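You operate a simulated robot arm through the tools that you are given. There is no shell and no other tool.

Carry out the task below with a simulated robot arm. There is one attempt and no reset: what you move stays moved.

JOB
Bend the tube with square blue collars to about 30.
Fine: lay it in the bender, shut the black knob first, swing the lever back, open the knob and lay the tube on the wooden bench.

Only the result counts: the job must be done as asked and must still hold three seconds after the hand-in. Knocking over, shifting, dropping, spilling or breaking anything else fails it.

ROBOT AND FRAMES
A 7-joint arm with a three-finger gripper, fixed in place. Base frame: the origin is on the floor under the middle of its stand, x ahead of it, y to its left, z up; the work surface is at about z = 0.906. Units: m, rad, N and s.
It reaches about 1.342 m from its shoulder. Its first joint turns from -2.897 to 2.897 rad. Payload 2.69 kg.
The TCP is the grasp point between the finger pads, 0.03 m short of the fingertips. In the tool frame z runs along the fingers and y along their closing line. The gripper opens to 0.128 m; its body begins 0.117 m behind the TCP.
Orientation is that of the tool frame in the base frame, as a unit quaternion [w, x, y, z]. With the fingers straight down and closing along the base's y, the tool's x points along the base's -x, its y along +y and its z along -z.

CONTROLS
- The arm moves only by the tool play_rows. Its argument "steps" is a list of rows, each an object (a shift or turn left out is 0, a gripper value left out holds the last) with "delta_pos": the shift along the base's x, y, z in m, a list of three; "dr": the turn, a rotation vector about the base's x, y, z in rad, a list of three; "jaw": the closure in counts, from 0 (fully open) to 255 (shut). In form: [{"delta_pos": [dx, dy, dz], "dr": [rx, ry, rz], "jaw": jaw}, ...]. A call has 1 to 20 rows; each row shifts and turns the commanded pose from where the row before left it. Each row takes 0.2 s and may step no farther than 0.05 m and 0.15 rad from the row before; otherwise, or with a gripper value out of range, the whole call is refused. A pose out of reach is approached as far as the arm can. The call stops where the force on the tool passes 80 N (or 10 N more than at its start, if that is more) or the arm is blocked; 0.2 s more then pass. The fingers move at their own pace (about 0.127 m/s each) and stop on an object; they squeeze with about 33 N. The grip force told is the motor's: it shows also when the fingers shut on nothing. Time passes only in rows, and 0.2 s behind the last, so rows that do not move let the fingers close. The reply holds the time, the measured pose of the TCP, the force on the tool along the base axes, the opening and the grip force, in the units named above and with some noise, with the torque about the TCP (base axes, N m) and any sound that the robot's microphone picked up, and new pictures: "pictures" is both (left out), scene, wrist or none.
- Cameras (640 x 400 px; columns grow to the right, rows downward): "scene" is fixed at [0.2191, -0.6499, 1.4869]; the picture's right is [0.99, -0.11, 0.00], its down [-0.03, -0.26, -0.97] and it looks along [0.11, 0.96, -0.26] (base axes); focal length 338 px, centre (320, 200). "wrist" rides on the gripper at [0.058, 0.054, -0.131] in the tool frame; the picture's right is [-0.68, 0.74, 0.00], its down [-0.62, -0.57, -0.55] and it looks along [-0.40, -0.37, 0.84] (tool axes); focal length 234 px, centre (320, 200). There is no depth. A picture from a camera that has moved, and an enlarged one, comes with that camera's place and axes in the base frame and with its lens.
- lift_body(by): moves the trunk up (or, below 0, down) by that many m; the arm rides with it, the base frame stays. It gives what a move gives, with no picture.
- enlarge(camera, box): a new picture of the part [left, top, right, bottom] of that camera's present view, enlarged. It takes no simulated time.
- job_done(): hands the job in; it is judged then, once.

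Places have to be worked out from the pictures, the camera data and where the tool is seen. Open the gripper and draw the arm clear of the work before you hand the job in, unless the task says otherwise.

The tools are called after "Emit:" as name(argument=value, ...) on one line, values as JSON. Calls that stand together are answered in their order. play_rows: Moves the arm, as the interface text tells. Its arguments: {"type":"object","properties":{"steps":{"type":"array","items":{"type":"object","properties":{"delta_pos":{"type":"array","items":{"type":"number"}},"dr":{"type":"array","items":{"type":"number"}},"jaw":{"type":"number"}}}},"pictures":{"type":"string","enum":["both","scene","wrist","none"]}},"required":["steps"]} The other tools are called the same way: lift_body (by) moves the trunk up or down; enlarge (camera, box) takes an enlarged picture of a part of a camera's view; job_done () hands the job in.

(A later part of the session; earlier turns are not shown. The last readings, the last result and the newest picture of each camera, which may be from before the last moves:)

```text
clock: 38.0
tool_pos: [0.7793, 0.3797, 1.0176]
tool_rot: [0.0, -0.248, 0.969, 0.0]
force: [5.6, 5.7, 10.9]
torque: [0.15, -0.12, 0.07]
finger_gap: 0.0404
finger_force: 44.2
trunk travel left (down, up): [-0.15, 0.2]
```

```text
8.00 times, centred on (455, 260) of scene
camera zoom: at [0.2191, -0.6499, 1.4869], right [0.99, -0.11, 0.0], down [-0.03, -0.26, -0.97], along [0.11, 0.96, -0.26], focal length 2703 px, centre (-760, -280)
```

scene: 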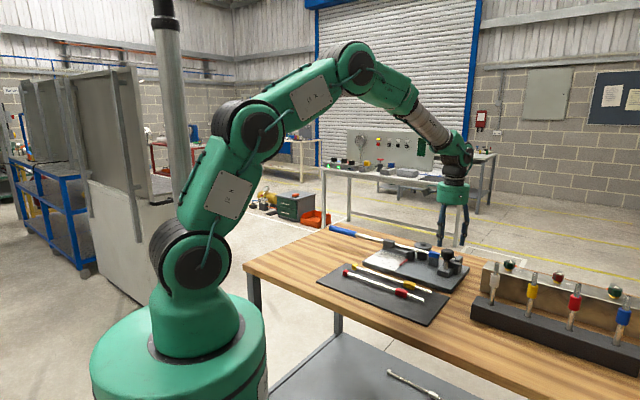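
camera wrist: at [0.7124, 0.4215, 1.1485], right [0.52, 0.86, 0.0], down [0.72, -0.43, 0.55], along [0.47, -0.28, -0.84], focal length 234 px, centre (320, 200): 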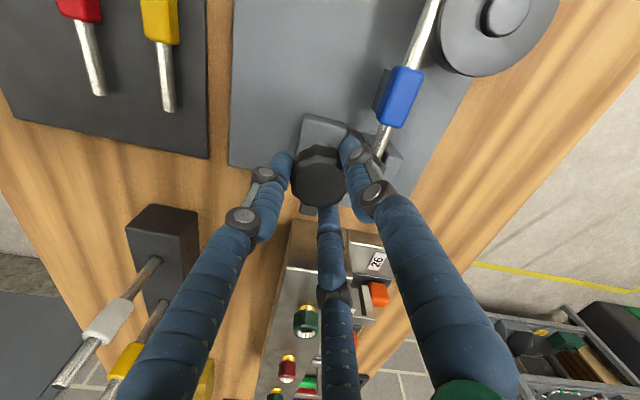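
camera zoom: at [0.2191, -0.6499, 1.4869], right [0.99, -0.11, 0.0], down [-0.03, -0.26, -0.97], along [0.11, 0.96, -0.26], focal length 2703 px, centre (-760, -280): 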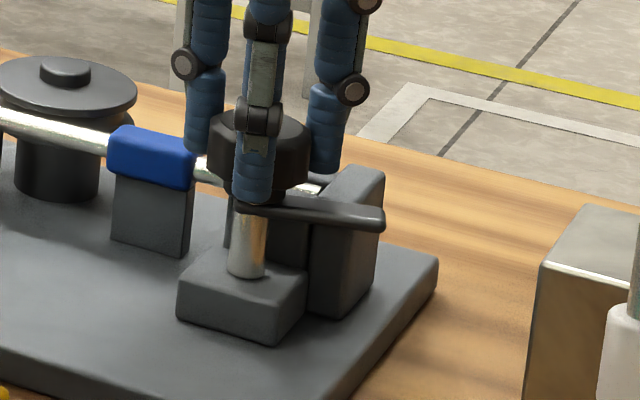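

Emit:
play_rows(steps=[{"dr": [0, 0, 0.1]}, {"dr": [0, 0, 0.1]}, {}], pictures="none")

Emit:
enlarge(camera="scene", box=[430, 235, 480, 285])

```text
clock: 38.8
tool_pos: [0.78, 0.3789, 1.0187]
tool_rot: [0.0, -0.342, 0.94, 0.001]
force: [10.1, 7.3, 8.3]
torque: [0.24, -0.41, 0.03]
finger_gap: 0.0406
finger_force: 44.7
trunk travel left (down, up): [-0.15, 0.2]
```

```text
8.00 times, centred on (455, 260) of scene
camera zoom: at [0.2191, -0.6499, 1.4869], right [0.99, -0.11, 0.0], down [-0.03, -0.26, -0.97], along [0.11, 0.96, -0.26], focal length 2703 px, centre (-760, -280)
```

zoom: 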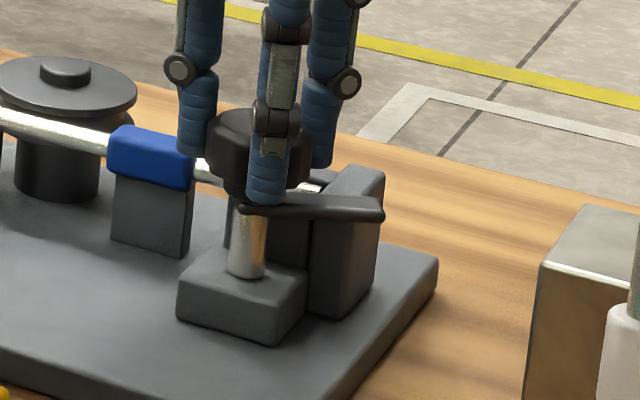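

The arm is passing over the end plate freely. I'm adding a small +b correction to relieve the side load and carrying on CCW.

Emit:
play_rows(steps=[{"delta_pos": [0.0007, 0.0006, 0.0005], "dr": [0, 0, 0.1]}, {"dr": [0, 0, 0.1]}, {"dr": [0, 0, 0.1]}, {}], pictures="none")

Emit:
enlarge(camera="scene", box=[430, 235, 480, 285])

```text
clock: 39.8
tool_pos: [0.779, 0.3801, 1.0172]
tool_rot: [-0.001, -0.48, 0.877, 0.0]
force: [2.9, 1.5, 5.3]
torque: [-0.05, 0.1, 0.05]
finger_gap: 0.0406
finger_force: 45.0
trunk travel left (down, up): [-0.15, 0.2]
```

```text
8.00 times, centred on (455, 260) of scene
camera zoom: at [0.2191, -0.6499, 1.4869], right [0.99, -0.11, 0.0], down [-0.03, -0.26, -0.97], along [0.11, 0.96, -0.26], focal length 2703 px, centre (-760, -280)
```

zoom: 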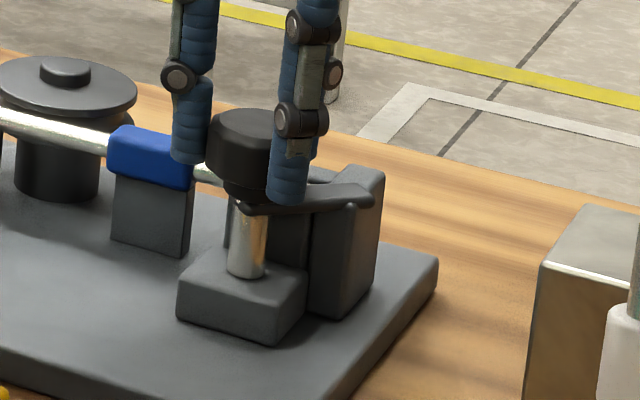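

Emit:
play_rows(steps=[{"dr": [0, 0, 0.1]}, {"dr": [0, 0, 0.1]}, {"dr": [0, 0, 0.1]}, {"dr": [0, 0, 0.1]}, {}], pictures="wrist")

Emit:
enlarge(camera="scene", box=[430, 235, 480, 285])

Emit:
enlarge(camera="wrist", box=[250, 80, 430, 220])

```text
clock: 41.0
tool_pos: [0.7806, 0.3792, 1.0183]
tool_rot: [0.0, -0.644, 0.765, 0.001]
force: [-7.2, 4.5, 4.5]
torque: [0.23, 0.36, 0.08]
finger_gap: 0.0404
finger_force: 44.8
trunk travel left (down, up): [-0.15, 0.2]
camera wrist: at [0.7176, 0.3324, 1.1485], right [-0.61, 0.79, 0.0], down [0.66, 0.51, 0.55], along [0.43, 0.33, -0.84], focal length 234 px, centre (320, 200)
```

wrist: 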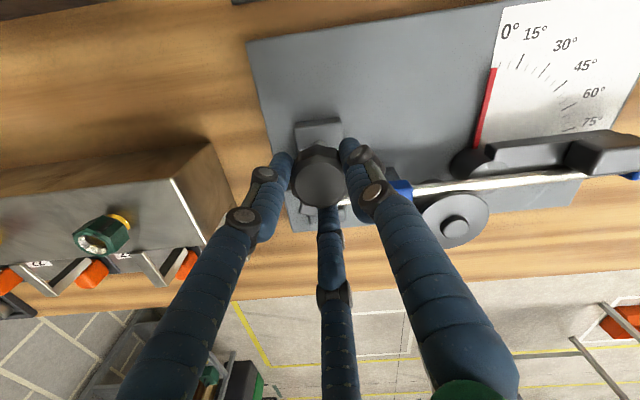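

```text
8.00 times, centred on (455, 260) of scene
camera zoom: at [0.2191, -0.6499, 1.4869], right [0.99, -0.11, 0.0], down [-0.03, -0.26, -0.97], along [0.11, 0.96, -0.26], focal length 2703 px, centre (-760, -280)
```

zoom: 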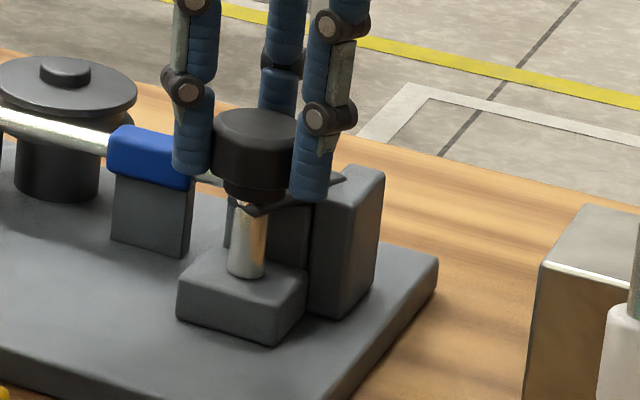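

```text
2.86 times, centred on (340, 150) of wrist
camera zoom: at [0.7176, 0.3324, 1.1485], right [-0.61, 0.79, 0.0], down [0.66, 0.51, 0.55], along [0.43, 0.33, -0.84], focal length 669 px, centre (263, 343)
```

zoom: 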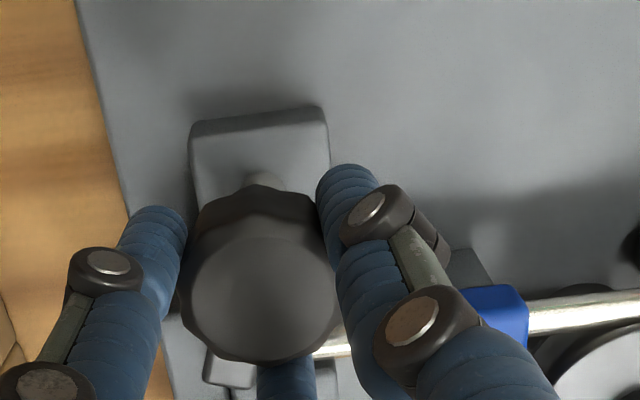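

The arm is now roughly 20° short of pointing straight across the channel. Continuing in smaller increments until it stops or seats.

Emit:
play_rows(steps=[{"delta_pos": [-0.0006, 0.0006, 0], "dr": [0, 0, 0.1]}, {"dr": [0, 0, 0.1]}, {}], pictures="none")

Emit:
enlarge(camera="scene", box=[430, 235, 480, 285])

```text
clock: 41.8
tool_pos: [0.7795, 0.3803, 1.0185]
tool_rot: [0.0, 0.717, -0.697, -0.001]
force: [-2.8, -4.2, -0.3]
torque: [-0.26, 0.06, 0.03]
finger_gap: 0.0407
finger_force: 45.2
trunk travel left (down, up): [-0.15, 0.2]
```

```text
8.00 times, centred on (455, 260) of scene
camera zoom: at [0.2191, -0.6499, 1.4869], right [0.99, -0.11, 0.0], down [-0.03, -0.26, -0.97], along [0.11, 0.96, -0.26], focal length 2703 px, centre (-760, -280)
```

zoom: 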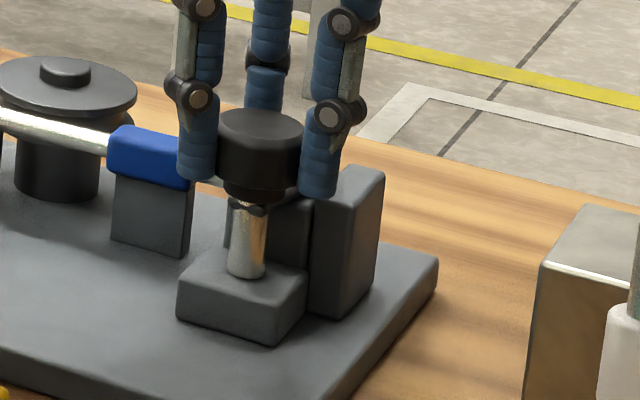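

Emit:
play_rows(steps=[{"delta_pos": [-0.0002, -0.0003, 0], "dr": [0, 0, 0.08]}, {"dr": [0, 0, 0.08]}, {}], pictures="wrist")

Emit:
enlarge(camera="wrist", box=[250, 80, 430, 220])

```text
clock: 42.6
tool_pos: [0.7796, 0.38, 1.0171]
tool_rot: [0.0, 0.77, -0.638, 0.0]
force: [-3.6, -3.4, -1.4]
torque: [0.12, 0.2, -0.04]
finger_gap: 0.0404
finger_force: 44.9
trunk travel left (down, up): [-0.15, 0.2]
camera wrist: at [0.7385, 0.3134, 1.1485], right [-0.85, 0.53, 0.0], down [0.44, 0.71, 0.55], along [0.29, 0.47, -0.84], focal length 234 px, centre (320, 200)
```

wrist: 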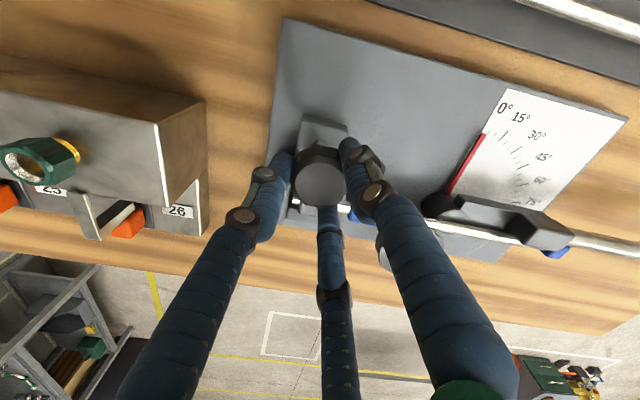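

```text
2.86 times, centred on (340, 150) of wrist
camera zoom: at [0.7385, 0.3134, 1.1485], right [-0.85, 0.53, 0.0], down [0.44, 0.71, 0.55], along [0.29, 0.47, -0.84], focal length 669 px, centre (263, 343)
```

zoom: 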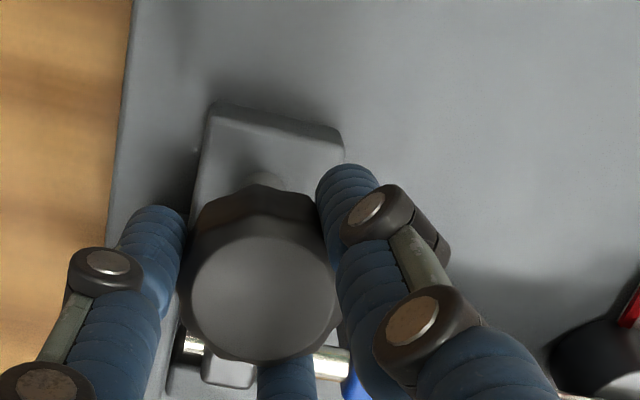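

The arm tip now projects to (a≈0.282, b≈0.873), straight across the channel over the tube. I'll nudge a little further to feel for the end stop.

Emit:
play_rows(steps=[{"delta_pos": [-0.0002, -0.0003, 0], "dr": [0, 0, 0.06]}, {}], pictures="none")

```text
clock: 43.2
tool_pos: [0.78, 0.3795, 1.0188]
tool_rot: [0.001, 0.789, -0.614, 0.0]
force: [0.4, -1.7, -1.1]
torque: [0.02, -0.02, -0.25]
finger_gap: 0.0406
finger_force: 45.1
trunk travel left (down, up): [-0.15, 0.2]
```

Emit:
play_rows(steps=[{"dr": [0, 0, 0.06]}, {}], pictures="wrist")

Emit:
enlarge(camera="wrist", box=[250, 80, 430, 220])

Emit:
enlarge(camera="scene", box=[430, 235, 480, 285])

```text
clock: 43.8
tool_pos: [0.7791, 0.3798, 1.0188]
tool_rot: [0.0, 0.807, -0.59, 0.0]
force: [-1.4, -2.6, -0.1]
torque: [-0.05, 0.11, -0.07]
finger_gap: 0.0404
finger_force: 45.4
trunk travel left (down, up): [-0.15, 0.2]
camera wrist: at [0.7465, 0.3086, 1.1485], right [-0.91, 0.42, 0.0], down [0.35, 0.76, 0.55], along [0.23, 0.5, -0.84], focal length 234 px, centre (320, 200)
```

wrist: 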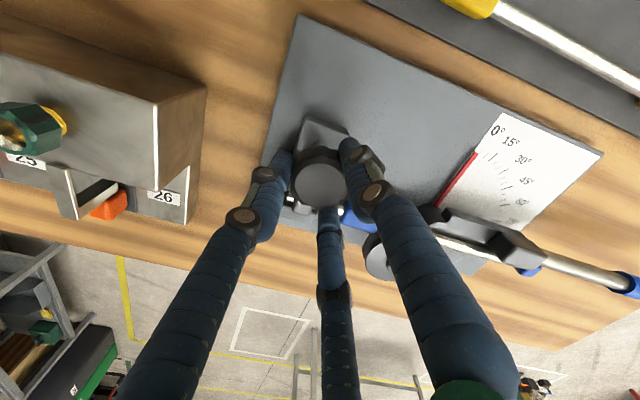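

```text
2.86 times, centred on (340, 150) of wrist
camera zoom: at [0.7465, 0.3086, 1.1485], right [-0.91, 0.42, 0.0], down [0.35, 0.76, 0.55], along [0.23, 0.5, -0.84], focal length 669 px, centre (263, 343)
```

zoom: 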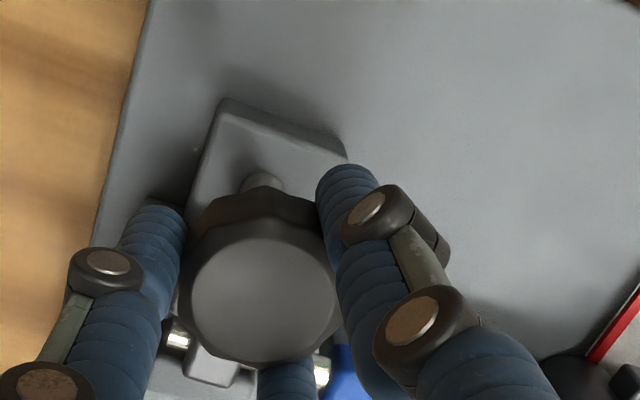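

```text
8.00 times, centred on (455, 260) of scene
camera zoom: at [0.2191, -0.6499, 1.4869], right [0.99, -0.11, 0.0], down [-0.03, -0.26, -0.97], along [0.11, 0.96, -0.26], focal length 2703 px, centre (-760, -280)
```

zoom: 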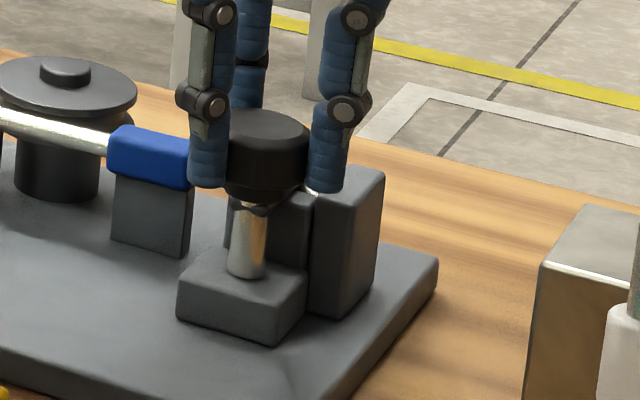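

The tool turned another 3.5° but the arm stayed at about 90–92°, with a torque spike then a slip, so the clamp is at its stop across the tube. Releasing the knob and rising clear.

Emit:
play_rows(steps=[{"jaw": 200}, {"jaw": 140}, {"jaw": 110}, {}, {"delta_pos": [0, 0, 0.02]}, {"delta_pos": [0, 0, 0.04]}, {"delta_pos": [0, 0, 0.05]}, {"delta_pos": [0, 0, 0.03]}, {}], pictures="both")

Emit:
enlarge(camera="wrist", box=[220, 60, 440, 220])

Emit:
enlarge(camera="scene", box=[370, 225, 480, 295])

```text
clock: 45.8
tool_pos: [0.7798, 0.3798, 1.1571]
tool_rot: [0.0, 0.807, -0.59, 0.0]
force: [-0.2, 0.6, -0.6]
torque: [0.04, -0.02, 0.0]
finger_gap: 0.0729
finger_force: 0.0
trunk travel left (down, up): [-0.15, 0.2]
camera wrist: at [0.7465, 0.3081, 1.2878], right [-0.91, 0.42, 0.0], down [0.35, 0.76, 0.55], along [0.23, 0.5, -0.84], focal length 234 px, centre (320, 200)
```

scene: 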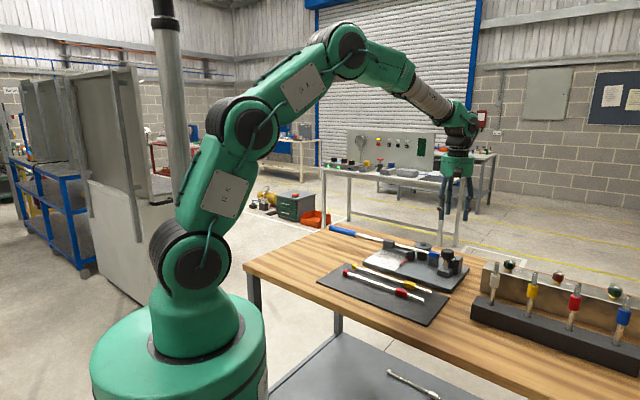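
wrist: 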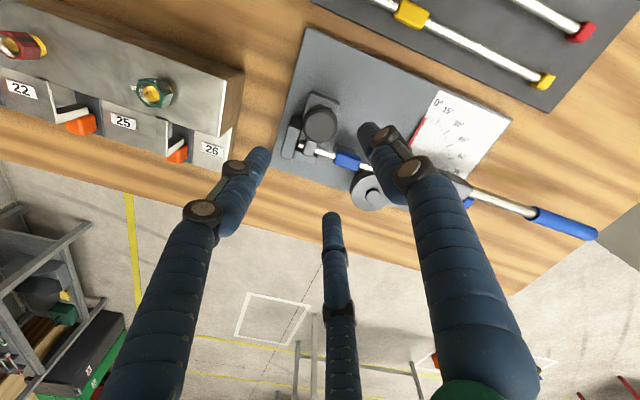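

```text
2.50 times, centred on (330, 140) of wrist
camera zoom: at [0.7465, 0.3081, 1.2878], right [-0.91, 0.42, 0.0], down [0.35, 0.76, 0.55], along [0.23, 0.5, -0.84], focal length 585 px, centre (295, 350)
```

zoom: 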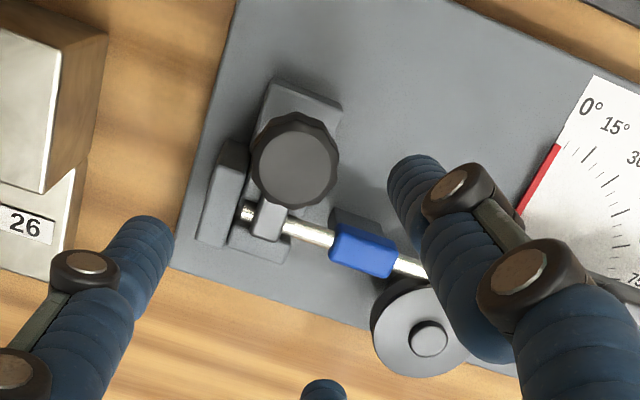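

```text
5.71 times, centred on (425, 260) of scene
camera zoom: at [0.2191, -0.6499, 1.4869], right [0.99, -0.11, 0.0], down [-0.03, -0.26, -0.97], along [0.11, 0.96, -0.26], focal length 1931 px, centre (-280, -143)
```

zoom: 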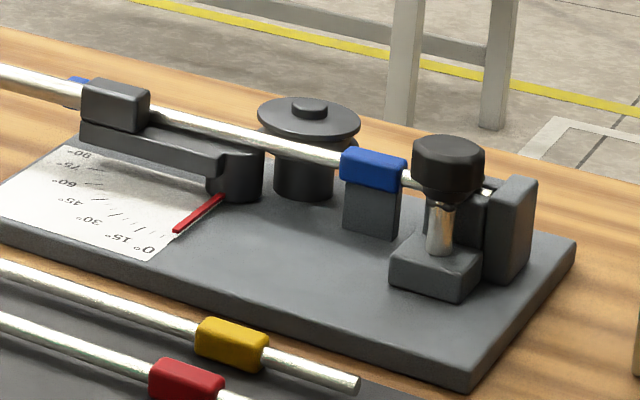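

The clamp arm now lies across the tube: shut. Next is the lever, whose handle spans about a=−0.25…−0.10 at b≈0.843. I'll fly over the handle and align the fingers (yaw +27°) to straddle it.

Emit:
play_rows(steps=[{"delta_pos": [-0.0297, 0.0329, 0], "dr": [0, 0, 0.119]}, {"delta_pos": [-0.0297, 0.0329, 0], "dr": [0, 0, 0.119]}, {"delta_pos": [-0.0297, 0.0329, 0], "dr": [0, 0, 0.119]}, {"delta_pos": [-0.0297, 0.0329, 0], "dr": [0, 0, 0.119]}, {"delta_pos": [-0.0297, 0.0329, 0]}, {"delta_pos": [-0.0297, 0.0329, 0]}, {"delta_pos": [-0.0297, 0.0329, 0]}, {"delta_pos": [-0.0297, 0.0329, 0]}, {"delta_pos": [-0.0297, 0.0329, 0]}, {"delta_pos": [-0.0297, 0.0329, 0]}, {}], pictures="both")

Emit:
enlarge(camera="wrist", box=[200, 0, 440, 180])

Emit:
enlarge(camera="scene", box=[315, 210, 435, 280])

```text
clock: 48.2
tool_pos: [0.4848, 0.7096, 1.1567]
tool_rot: [0.0, 0.923, -0.384, 0.001]
force: [-0.2, 1.1, -0.1]
torque: [-0.04, -0.03, -0.04]
finger_gap: 0.0732
finger_force: 0.1
trunk travel left (down, up): [-0.15, 0.2]
camera wrist: at [0.488, 0.6316, 1.2867], right [-1.0, -0.04, 0.0], down [-0.03, 0.84, 0.55], along [-0.02, 0.55, -0.84], focal length 234 px, centre (320, 200)
```

scene: 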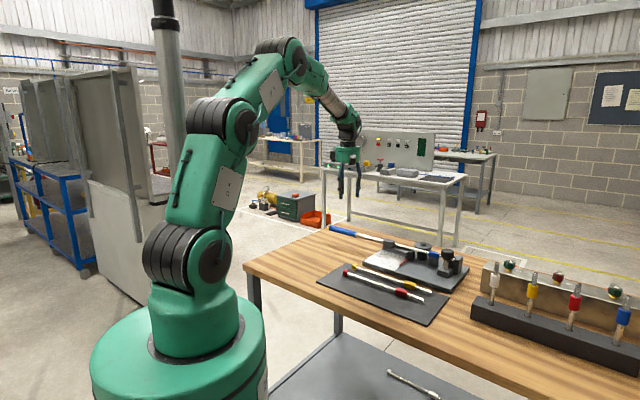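
wrist: 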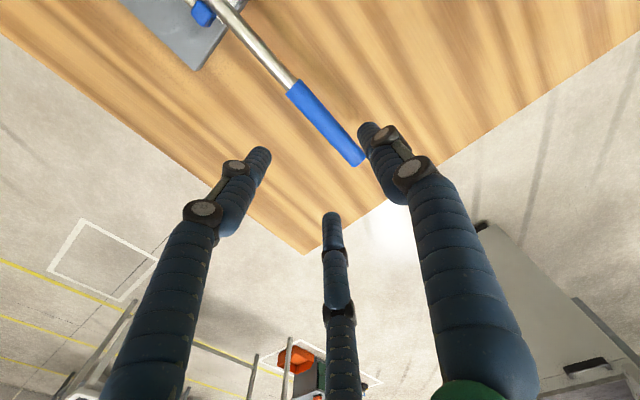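

```text
2.22 times, centred on (320, 90) of wrist
camera zoom: at [0.488, 0.6316, 1.2867], right [-1.0, -0.04, 0.0], down [-0.03, 0.84, 0.55], along [-0.02, 0.55, -0.84], focal length 520 px, centre (320, 444)
```

zoom: 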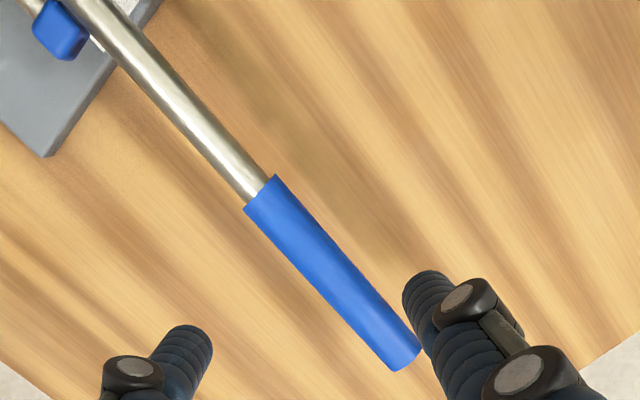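

```text
5.33 times, centred on (375, 245) of scene
camera zoom: at [0.2191, -0.6499, 1.4869], right [0.99, -0.11, 0.0], down [-0.03, -0.26, -0.97], along [0.11, 0.96, -0.26], focal length 1802 px, centre (27, -40)
```

zoom: 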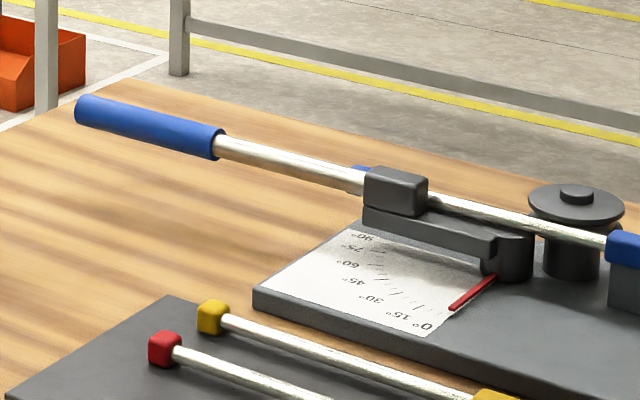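

The handle lies at a −0.243…−0.110, b≈0.8435, z≈0.969, diameter ≈0.024. I'll set the fingers to a loose cage (gap ~0.058), centre the slot on the handle at a=−0.16, and lower around it.

Emit:
play_rows(steps=[{"delta_pos": [0.0056, 0.007, 0], "jaw": 139}, {"delta_pos": [0, 0, -0.045]}, {"delta_pos": [0, 0, -0.045]}, {"delta_pos": [0, 0, -0.03]}, {}], pictures="wrist")

Emit:
enlarge(camera="scene", box=[315, 200, 395, 260])

Emit:
enlarge(camera="wrist", box=[230, 60, 430, 240])

```text
clock: 49.4
tool_pos: [0.4913, 0.718, 1.0359]
tool_rot: [0.0, 0.924, -0.383, 0.0]
force: [-0.2, -0.1, -0.3]
torque: [0.0, -0.01, 0.01]
finger_gap: 0.0585
finger_force: 0.2
trunk travel left (down, up): [-0.15, 0.2]
camera wrist: at [0.4937, 0.639, 1.1661], right [-1.0, -0.04, 0.0], down [-0.03, 0.84, 0.55], along [-0.02, 0.55, -0.84], focal length 234 px, centre (320, 200)
```

wrist: 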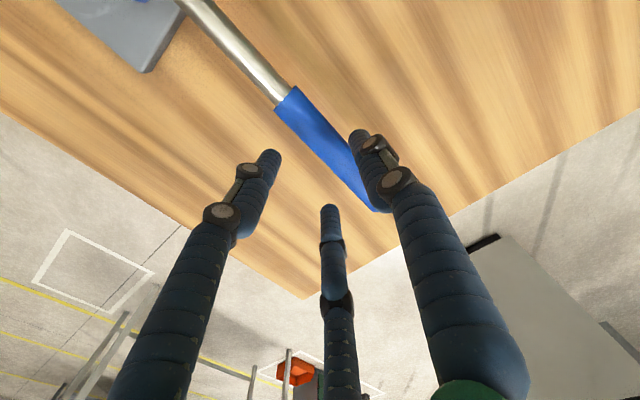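

```text
6.67 times, centred on (355, 230) of scene
camera zoom: at [0.2191, -0.6499, 1.4869], right [0.99, -0.11, 0.0], down [-0.03, -0.26, -0.97], along [0.11, 0.96, -0.26], focal length 2252 px, centre (87, 0)
```

zoom: 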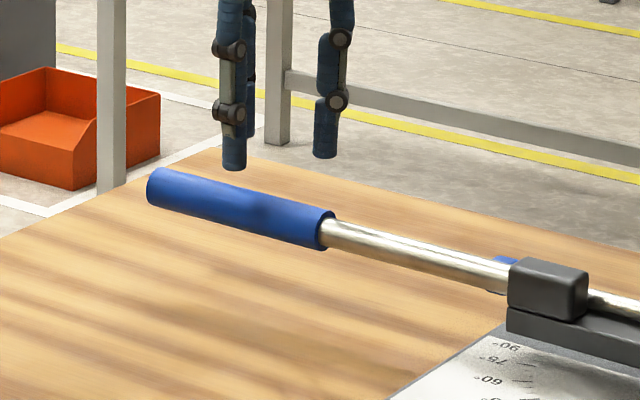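

```text
2.22 times, centred on (330, 150) of wrist
camera zoom: at [0.4937, 0.639, 1.1661], right [-1.0, -0.04, 0.0], down [-0.03, 0.84, 0.55], along [-0.02, 0.55, -0.84], focal length 520 px, centre (298, 311)
```

zoom: 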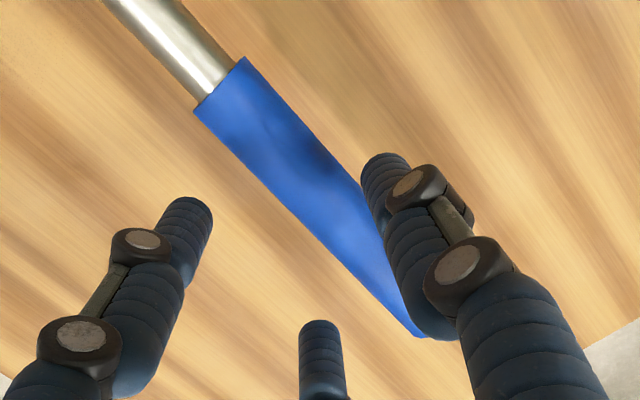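

Emit:
play_rows(steps=[{"delta_pos": [0, 0, -0.03]}, {"delta_pos": [0, 0, -0.015]}, {"delta_pos": [0, 0, -0.01]}, {}], pictures="wrist")

Emit:
enlarge(camera="scene", box=[315, 210, 395, 260])

Emit:
enlarge(camera="wrist", box=[230, 60, 430, 240])

```text
clock: 50.4
tool_pos: [0.488, 0.7158, 0.9822]
tool_rot: [0.001, 0.924, -0.383, 0.0]
force: [-0.1, -0.2, -0.5]
torque: [0.0, 0.02, 0.0]
finger_gap: 0.0584
finger_force: 0.0
trunk travel left (down, up): [-0.15, 0.2]
camera wrist: at [0.4924, 0.6381, 1.1128], right [-1.0, -0.04, 0.0], down [-0.03, 0.84, 0.55], along [-0.02, 0.55, -0.84], focal length 234 px, centre (320, 200)
```

wrist: 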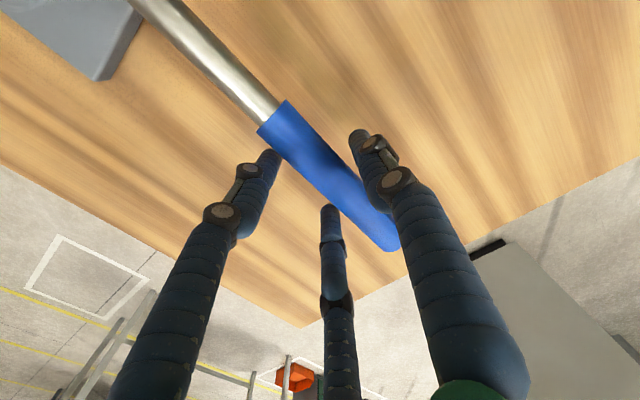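

```text
8.00 times, centred on (355, 235) of scene
camera zoom: at [0.2191, -0.6499, 1.4869], right [0.99, -0.11, 0.0], down [-0.03, -0.26, -0.97], along [0.11, 0.96, -0.26], focal length 2703 px, centre (40, -80)
```

zoom: 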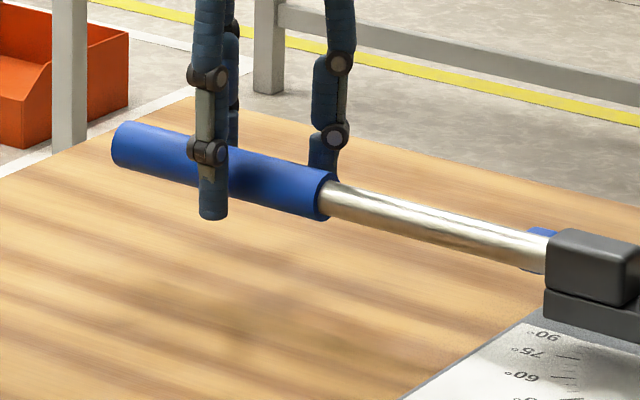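

```text
2.22 times, centred on (330, 150) of wrist
camera zoom: at [0.4924, 0.6381, 1.1128], right [-1.0, -0.04, 0.0], down [-0.03, 0.84, 0.55], along [-0.02, 0.55, -0.84], focal length 520 px, centre (298, 311)
```

zoom: 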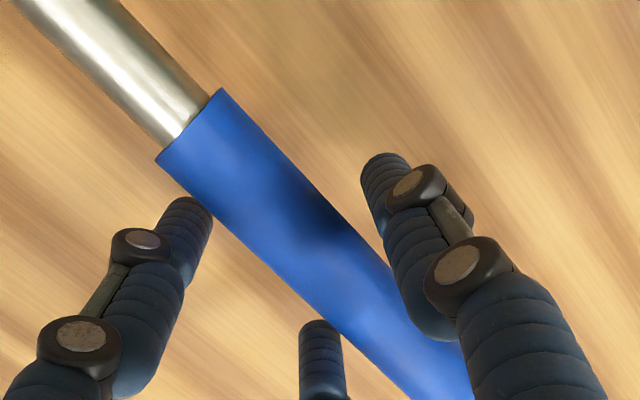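

The handle is caged, one finger on the −b side and two on the +b side. Starting the swing in the clockwise (bending) direction, first to about 8°, tracking the arc with matching yaw.

Emit:
play_rows(steps=[{"delta_pos": [0.0073, 0.0058, 0]}, {"delta_pos": [0.0073, 0.007, 0], "dr": [0, 0, -0.0349]}, {"delta_pos": [0.0073, 0.007, 0], "dr": [0, 0, -0.0349]}, {"delta_pos": [0.0077, 0.0065, 0], "dr": [0, 0, -0.0349]}, {"delta_pos": [0.0077, 0.0064, 0], "dr": [0, 0, -0.0349]}, {}], pictures="wrist")

Emit:
enlarge(camera="scene", box=[320, 210, 480, 290])

```text
clock: 51.8
tool_pos: [0.5262, 0.7471, 0.9829]
tool_rot: [0.0, 0.895, -0.447, -0.001]
force: [-2.7, -7.0, -3.6]
torque: [-0.06, -0.03, 0.13]
finger_gap: 0.0624
finger_force: 2.9
trunk travel left (down, up): [-0.15, 0.2]
camera wrist: at [0.5182, 0.6703, 1.1128], right [-1.0, 0.1, 0.0], down [0.08, 0.83, 0.55], along [0.05, 0.55, -0.84], focal length 234 px, centre (320, 200)
```

wrist: 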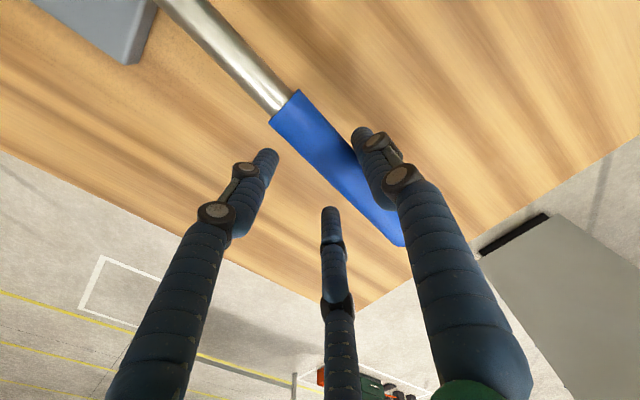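

```text
4.00 times, centred on (400, 250) of scene
camera zoom: at [0.2191, -0.6499, 1.4869], right [0.99, -0.11, 0.0], down [-0.03, -0.26, -0.97], along [0.11, 0.96, -0.26], focal length 1351 px, centre (0, 0)
```

zoom: 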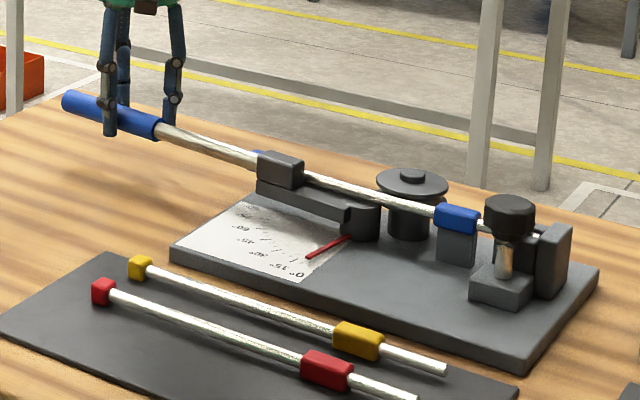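

Emit:
enlarge(camera="scene", box=[365, 245, 425, 285])

```text
10.00 times, centred on (395, 265) of scene
camera zoom: at [0.2191, -0.6499, 1.4869], right [0.99, -0.11, 0.0], down [-0.03, -0.26, -0.97], along [0.11, 0.96, -0.26], focal length 3379 px, centre (-430, -450)
```

zoom: 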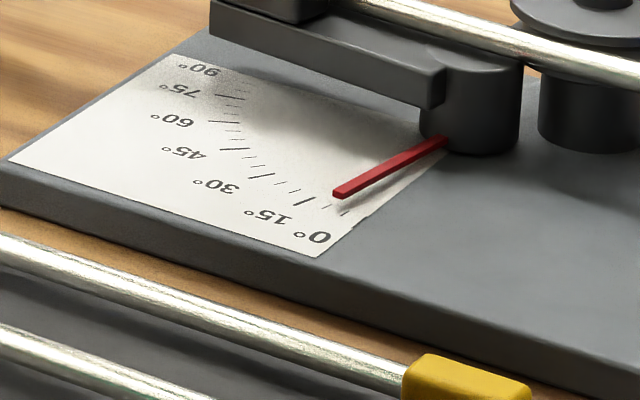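

Pointer is around 6–7° with only ~7 N on the tool. Continuing to about 16°.

Emit:
play_rows(steps=[{"delta_pos": [0.0082, 0.006, 0], "dr": [0, 0, -0.0349]}, {"delta_pos": [0.0083, 0.0058, 0], "dr": [0, 0, -0.0349]}, {"delta_pos": [0.0086, 0.0055, 0], "dr": [0, 0, -0.0349]}, {"delta_pos": [0.0086, 0.0052, 0], "dr": [0, 0, -0.0349]}, {}], pictures="none")

Emit:
enlarge(camera="scene", box=[320, 210, 480, 290])

Emit:
enlarge(camera="scene", box=[365, 245, 425, 285])

```text
clock: 53.0
tool_pos: [0.5594, 0.7716, 0.9824]
tool_rot: [0.0, 0.861, -0.508, 0.001]
force: [-4.5, -4.3, -5.0]
torque: [0.04, -0.02, 0.04]
finger_gap: 0.0623
finger_force: 2.9
trunk travel left (down, up): [-0.15, 0.2]
```

```text
4.00 times, centred on (400, 250) of scene
camera zoom: at [0.2191, -0.6499, 1.4869], right [0.99, -0.11, 0.0], down [-0.03, -0.26, -0.97], along [0.11, 0.96, -0.26], focal length 1351 px, centre (0, 0)
```

zoom: 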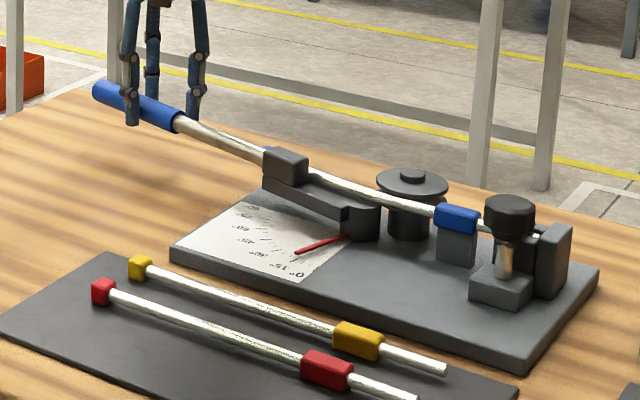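

```text
10.00 times, centred on (395, 265) of scene
camera zoom: at [0.2191, -0.6499, 1.4869], right [0.99, -0.11, 0.0], down [-0.03, -0.26, -0.97], along [0.11, 0.96, -0.26], focal length 3379 px, centre (-430, -450)
```

zoom: 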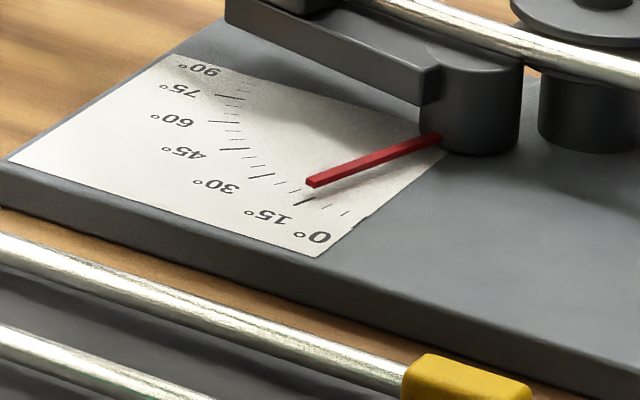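

The tube is bending with the lever, pointer around 14–15°, at low force. Continuing to about 24°.

Emit:
play_rows(steps=[{"delta_pos": [0.0088, 0.0048, 0], "dr": [0, 0, -0.0349]}, {"delta_pos": [0.0089, 0.0045, 0], "dr": [0, 0, -0.0349]}, {"delta_pos": [0.0092, 0.0042, 0], "dr": [0, 0, -0.0349]}, {"delta_pos": [0.0093, 0.0039, 0], "dr": [0, 0, -0.0349]}, {}], pictures="none")

Emit:
enlarge(camera="scene", box=[320, 210, 480, 290])

Emit:
enlarge(camera="scene", box=[365, 245, 425, 285])

```text
clock: 54.2
tool_pos: [0.5957, 0.7896, 0.9828]
tool_rot: [0.0, 0.824, -0.567, 0.0]
force: [-6.2, -3.8, -4.9]
torque: [-0.03, -0.04, 0.09]
finger_gap: 0.0627
finger_force: 3.5
trunk travel left (down, up): [-0.15, 0.2]
```

```text
4.00 times, centred on (400, 250) of scene
camera zoom: at [0.2191, -0.6499, 1.4869], right [0.99, -0.11, 0.0], down [-0.03, -0.26, -0.97], along [0.11, 0.96, -0.26], focal length 1351 px, centre (0, 0)
```

zoom: 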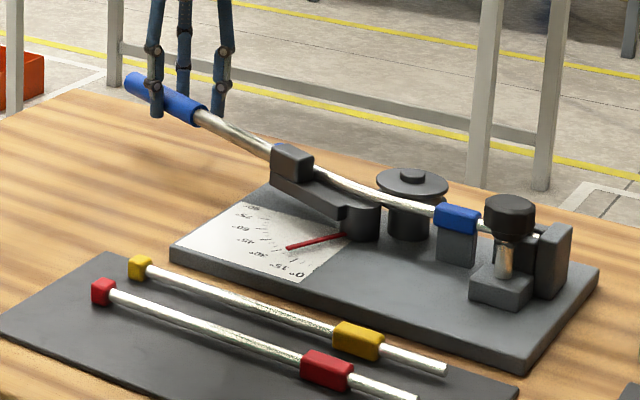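

```text
10.00 times, centred on (395, 265) of scene
camera zoom: at [0.2191, -0.6499, 1.4869], right [0.99, -0.11, 0.0], down [-0.03, -0.26, -0.97], along [0.11, 0.96, -0.26], focal length 3379 px, centre (-430, -450)
```

zoom: 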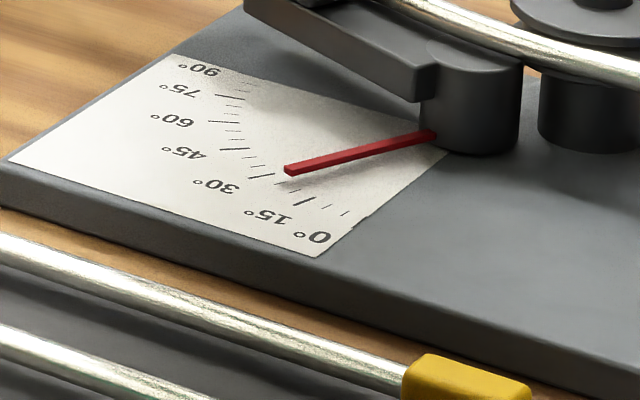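

Pointer about 23–24°. Going on to about 30° of lever travel.

Emit:
play_rows(steps=[{"delta_pos": [0.0094, 0.0036, 0], "dr": [0, 0, -0.0349]}, {"delta_pos": [0.0096, 0.0033, 0], "dr": [0, 0, -0.0349]}, {"delta_pos": [0.0096, 0.0029, 0], "dr": [0, 0, -0.0349]}, {}], pictures="wrist")

Emit:
enlarge(camera="scene", box=[375, 245, 415, 280])

Emit:
enlarge(camera="wrist", box=[0, 0, 300, 140])

```text
clock: 55.2
tool_pos: [0.6241, 0.7986, 0.984]
tool_rot: [-0.001, 0.793, -0.61, 0.0]
force: [-7.5, 0.1, -5.2]
torque: [0.05, -0.02, -0.04]
finger_gap: 0.063
finger_force: 3.2
trunk travel left (down, up): [-0.15, 0.2]
camera wrist: at [0.5875, 0.7293, 1.1143], right [-0.89, 0.46, 0.0], down [0.39, 0.74, 0.55], along [0.25, 0.49, -0.84], focal length 234 px, centre (320, 200)
```

wrist: 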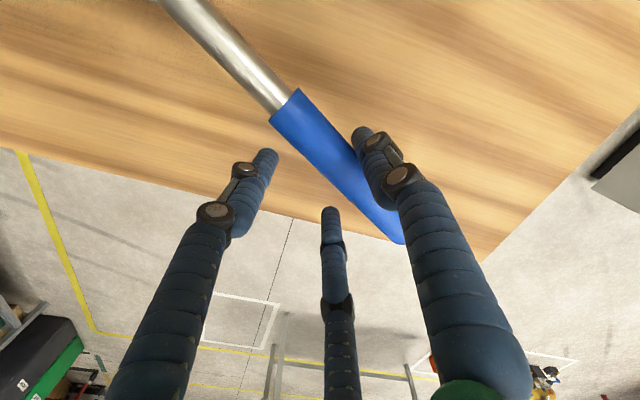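

```text
11.43 times, centred on (395, 262) of scene
camera zoom: at [0.2191, -0.6499, 1.4869], right [0.99, -0.11, 0.0], down [-0.03, -0.26, -0.97], along [0.11, 0.96, -0.26], focal length 3861 px, centre (-537, -514)
```

zoom: 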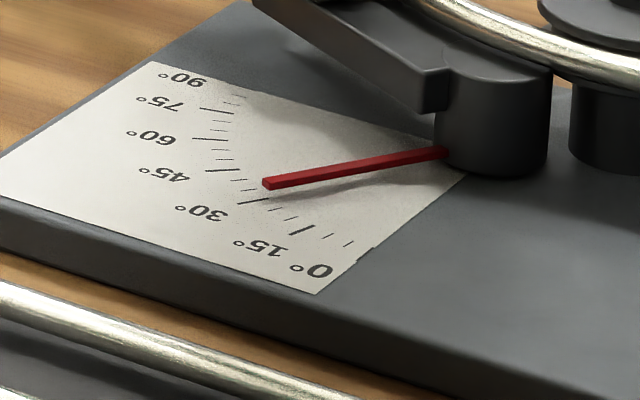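

```text
2.13 times, centred on (150, 70) of wrist
camera zoom: at [0.5875, 0.7293, 1.1143], right [-0.89, 0.46, 0.0], down [0.39, 0.74, 0.55], along [0.25, 0.49, -0.84], focal length 500 px, centre (683, 477)
```

zoom: 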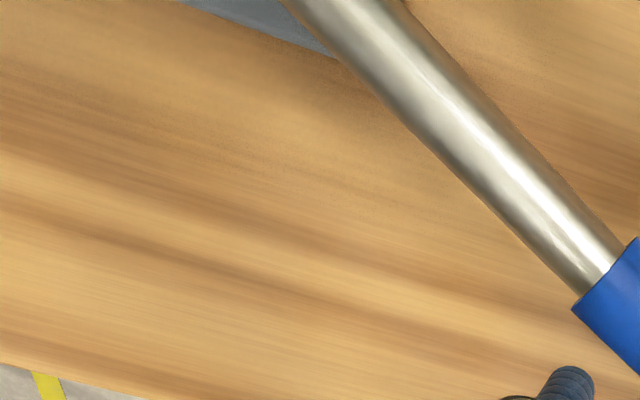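

Pointer reads about 29–30°. I'll now back the lever off partway, to about 14°, so the tube is unloaded and I can see whether it springs back.

Emit:
play_rows(steps=[{"delta_pos": [-0.0138, -0.0036, 0]}, {"delta_pos": [-0.0095, -0.0035, 0], "dr": [0, 0, 0.0349]}, {"delta_pos": [-0.0094, -0.0036, 0], "dr": [0, 0, 0.0349]}, {"delta_pos": [-0.0092, -0.0041, 0], "dr": [0, 0, 0.0349]}, {"delta_pos": [-0.0092, -0.0043, 0], "dr": [0, 0, 0.0349]}, {"delta_pos": [-0.0089, -0.0047, 0], "dr": [0, 0, 0.0349]}, {"delta_pos": [-0.0089, -0.0049, 0], "dr": [0, 0, 0.0349]}, {"delta_pos": [-0.0085, -0.0054, 0], "dr": [0, 0, 0.0349]}, {"delta_pos": [-0.0085, -0.0056, 0], "dr": [0, 0, 0.0349]}, {}], pictures="wrist")

Emit:
enlarge(camera="scene", box=[320, 210, 480, 290])

Emit:
enlarge(camera="scene", box=[375, 245, 415, 280])

```text
clock: 57.4
tool_pos: [0.5374, 0.7586, 0.9839]
tool_rot: [0.0, 0.871, -0.492, 0.0]
force: [-0.3, 0.1, 1.4]
torque: [-0.01, -0.01, 0.0]
finger_gap: 0.0581
finger_force: 0.1
trunk travel left (down, up): [-0.15, 0.2]
camera wrist: at [0.5217, 0.6809, 1.1142], right [-0.98, 0.2, 0.0], down [0.17, 0.82, 0.55], along [0.11, 0.54, -0.84], focal length 234 px, centre (320, 200)
```

wrist: 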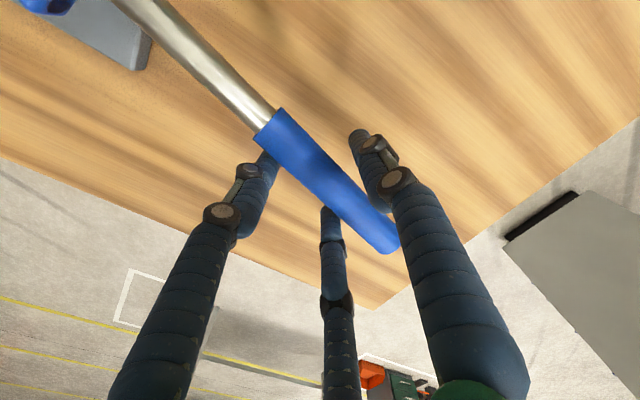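

```text
4.00 times, centred on (400, 250) of scene
camera zoom: at [0.2191, -0.6499, 1.4869], right [0.99, -0.11, 0.0], down [-0.03, -0.26, -0.97], along [0.11, 0.96, -0.26], focal length 1351 px, centre (0, 0)
```

zoom: 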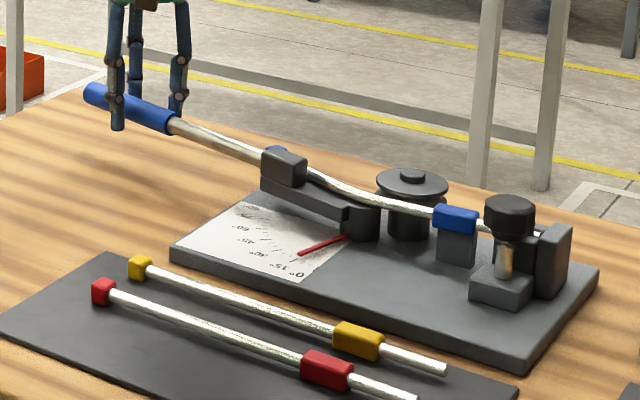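

```text
11.43 times, centred on (395, 262) of scene
camera zoom: at [0.2191, -0.6499, 1.4869], right [0.99, -0.11, 0.0], down [-0.03, -0.26, -0.97], along [0.11, 0.96, -0.26], focal length 3861 px, centre (-537, -514)
```

zoom: 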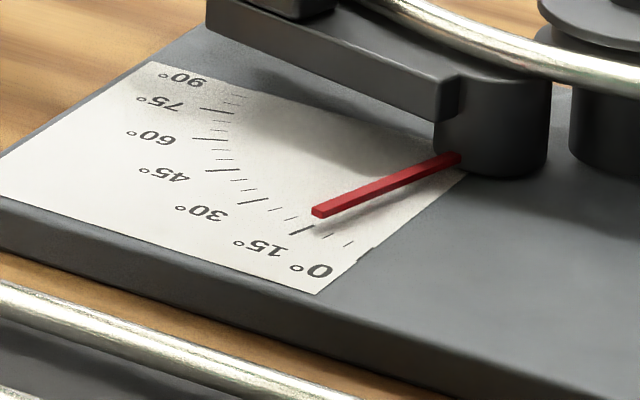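

The lever follows back freely and the tube holds a bend. Swinging it all the way back to 0°.

Emit:
play_rows(steps=[{"delta_pos": [-0.0082, -0.0058, 0], "dr": [0, 0, 0.0349]}, {"delta_pos": [-0.0079, -0.0062, 0], "dr": [0, 0, 0.0349]}, {"delta_pos": [-0.0078, -0.0065, 0], "dr": [0, 0, 0.0349]}, {"delta_pos": [-0.0077, -0.0067, 0], "dr": [0, 0, 0.0349]}, {"delta_pos": [-0.0072, -0.007, 0], "dr": [0, 0, 0.0349]}, {"delta_pos": [-0.0071, -0.0072, 0], "dr": [0, 0, 0.0349]}, {"delta_pos": [-0.0069, -0.0074, 0], "dr": [0, 0, 0.0349]}, {}], pictures="none")

Emit:
enlarge(camera="scene", box=[375, 245, 415, 280])

Emit:
enlarge(camera="scene", box=[320, 210, 480, 290])

```text
clock: 59.2
tool_pos: [0.4858, 0.7118, 0.9846]
tool_rot: [0.0, 0.924, -0.383, 0.0]
force: [-1.2, 0.1, -0.3]
torque: [0.01, -0.01, 0.01]
finger_gap: 0.0583
finger_force: 0.1
trunk travel left (down, up): [-0.15, 0.2]
```

```text
11.43 times, centred on (395, 262) of scene
camera zoom: at [0.2191, -0.6499, 1.4869], right [0.99, -0.11, 0.0], down [-0.03, -0.26, -0.97], along [0.11, 0.96, -0.26], focal length 3861 px, centre (-537, -514)
```

zoom: 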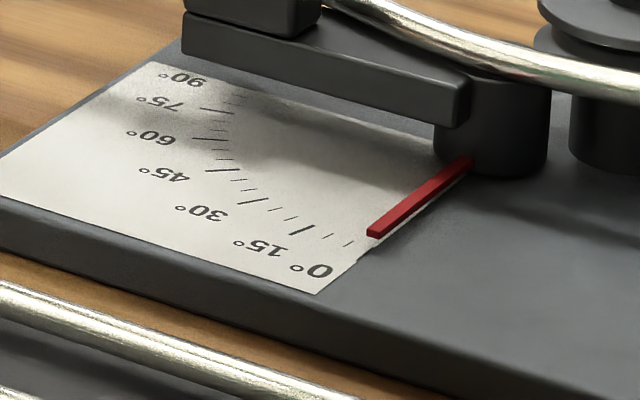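

```text
4.00 times, centred on (400, 250) of scene
camera zoom: at [0.2191, -0.6499, 1.4869], right [0.99, -0.11, 0.0], down [-0.03, -0.26, -0.97], along [0.11, 0.96, -0.26], focal length 1351 px, centre (0, 0)
```

zoom: 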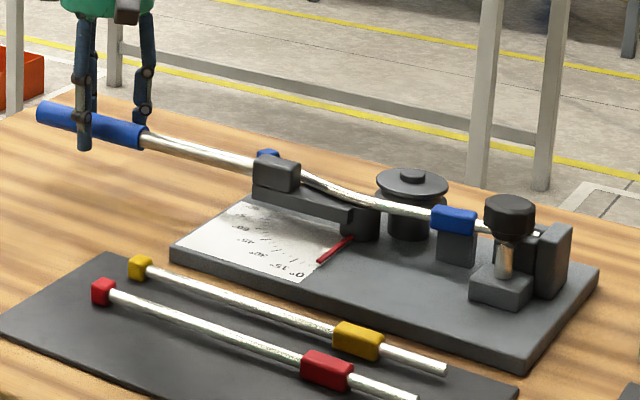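

The pointer is back at 0° and the tube keeps its bend. I'll rise straight out of the cage, then move to a top-down camera pose to measure the actual bend angle.

Emit:
play_rows(steps=[{"delta_pos": [0, 0, 0.03]}, {"delta_pos": [0, 0, 0.045]}, {"delta_pos": [0, 0, 0.045]}, {"delta_pos": [0, 0, 0.05]}, {"delta_pos": [0.0387, -0.0155, 0], "dr": [0, 0, -0.1309], "jaw": 0}, {"delta_pos": [0.0387, -0.0155, 0], "dr": [0, 0, -0.1309]}, {"delta_pos": [0.0387, -0.0155, 0], "dr": [0, 0, -0.1309]}, {"delta_pos": [0.0387, -0.0155, 0], "dr": [0, 0, -0.1309]}, {"delta_pos": [0.0387, -0.0155, 0], "dr": [0, 0, -0.1309]}, {"delta_pos": [0.0387, -0.0155, 0], "dr": [0, 0, -0.1309]}, {"dr": [-0.1022, 0.1022, 0]}, {"dr": [-0.1022, 0.1022, 0]}, {"dr": [-0.1022, 0.1022, 0]}, {"dr": [-0.1022, 0.1022, 0]}, {}], pictures="both")

Emit:
enlarge(camera="wrist", box=[200, 80, 410, 220])

```text
clock: 62.4
tool_pos: [0.6857, 0.5889, 1.1122]
tool_rot: [-0.293, -0.675, 0.677, 0.0]
force: [2.3, 2.2, -8.7]
torque: [-0.71, 0.74, 0.01]
finger_gap: 0.1281
finger_force: 0.1
out of reach, approached as far as the arm can: row 14
trunk travel left (down, up): [-0.15, 0.2]
camera wrist: at [0.6944, 0.5935, 1.2652], right [-0.73, 0.68, 0.02], down [0.68, 0.73, -0.02], along [-0.03, 0.01, -1.0], focal length 234 px, centre (320, 200)
```

scene: 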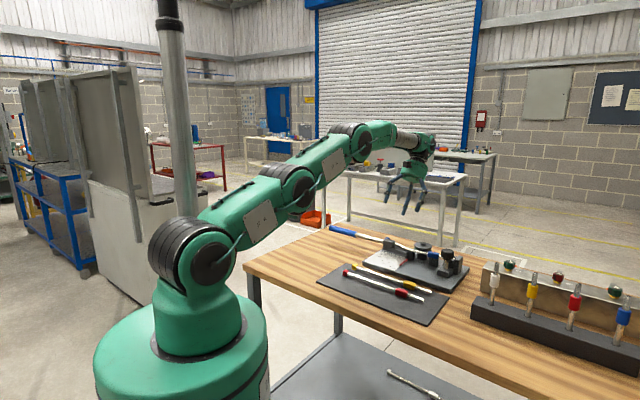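
wrist: 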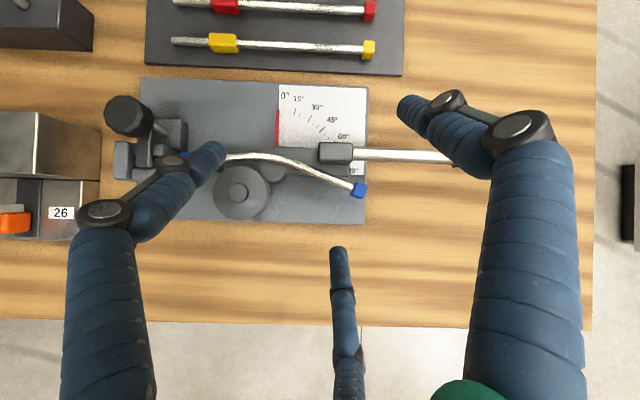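

```text
2.86 times, centred on (305, 150) of wrist
camera zoom: at [0.6944, 0.5935, 1.2652], right [-0.73, 0.68, 0.02], down [0.68, 0.73, -0.02], along [-0.03, 0.01, -1.0], focal length 669 px, centre (363, 343)
```

zoom: 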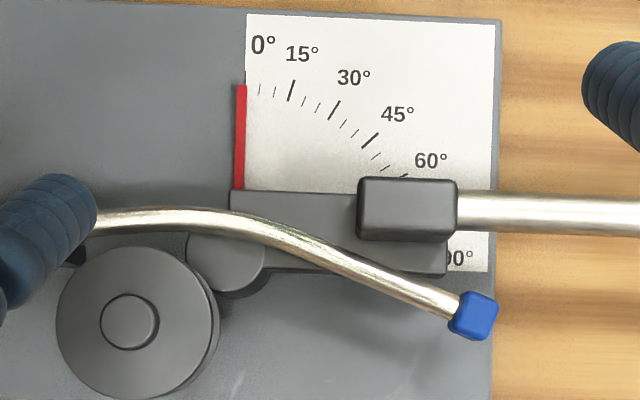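

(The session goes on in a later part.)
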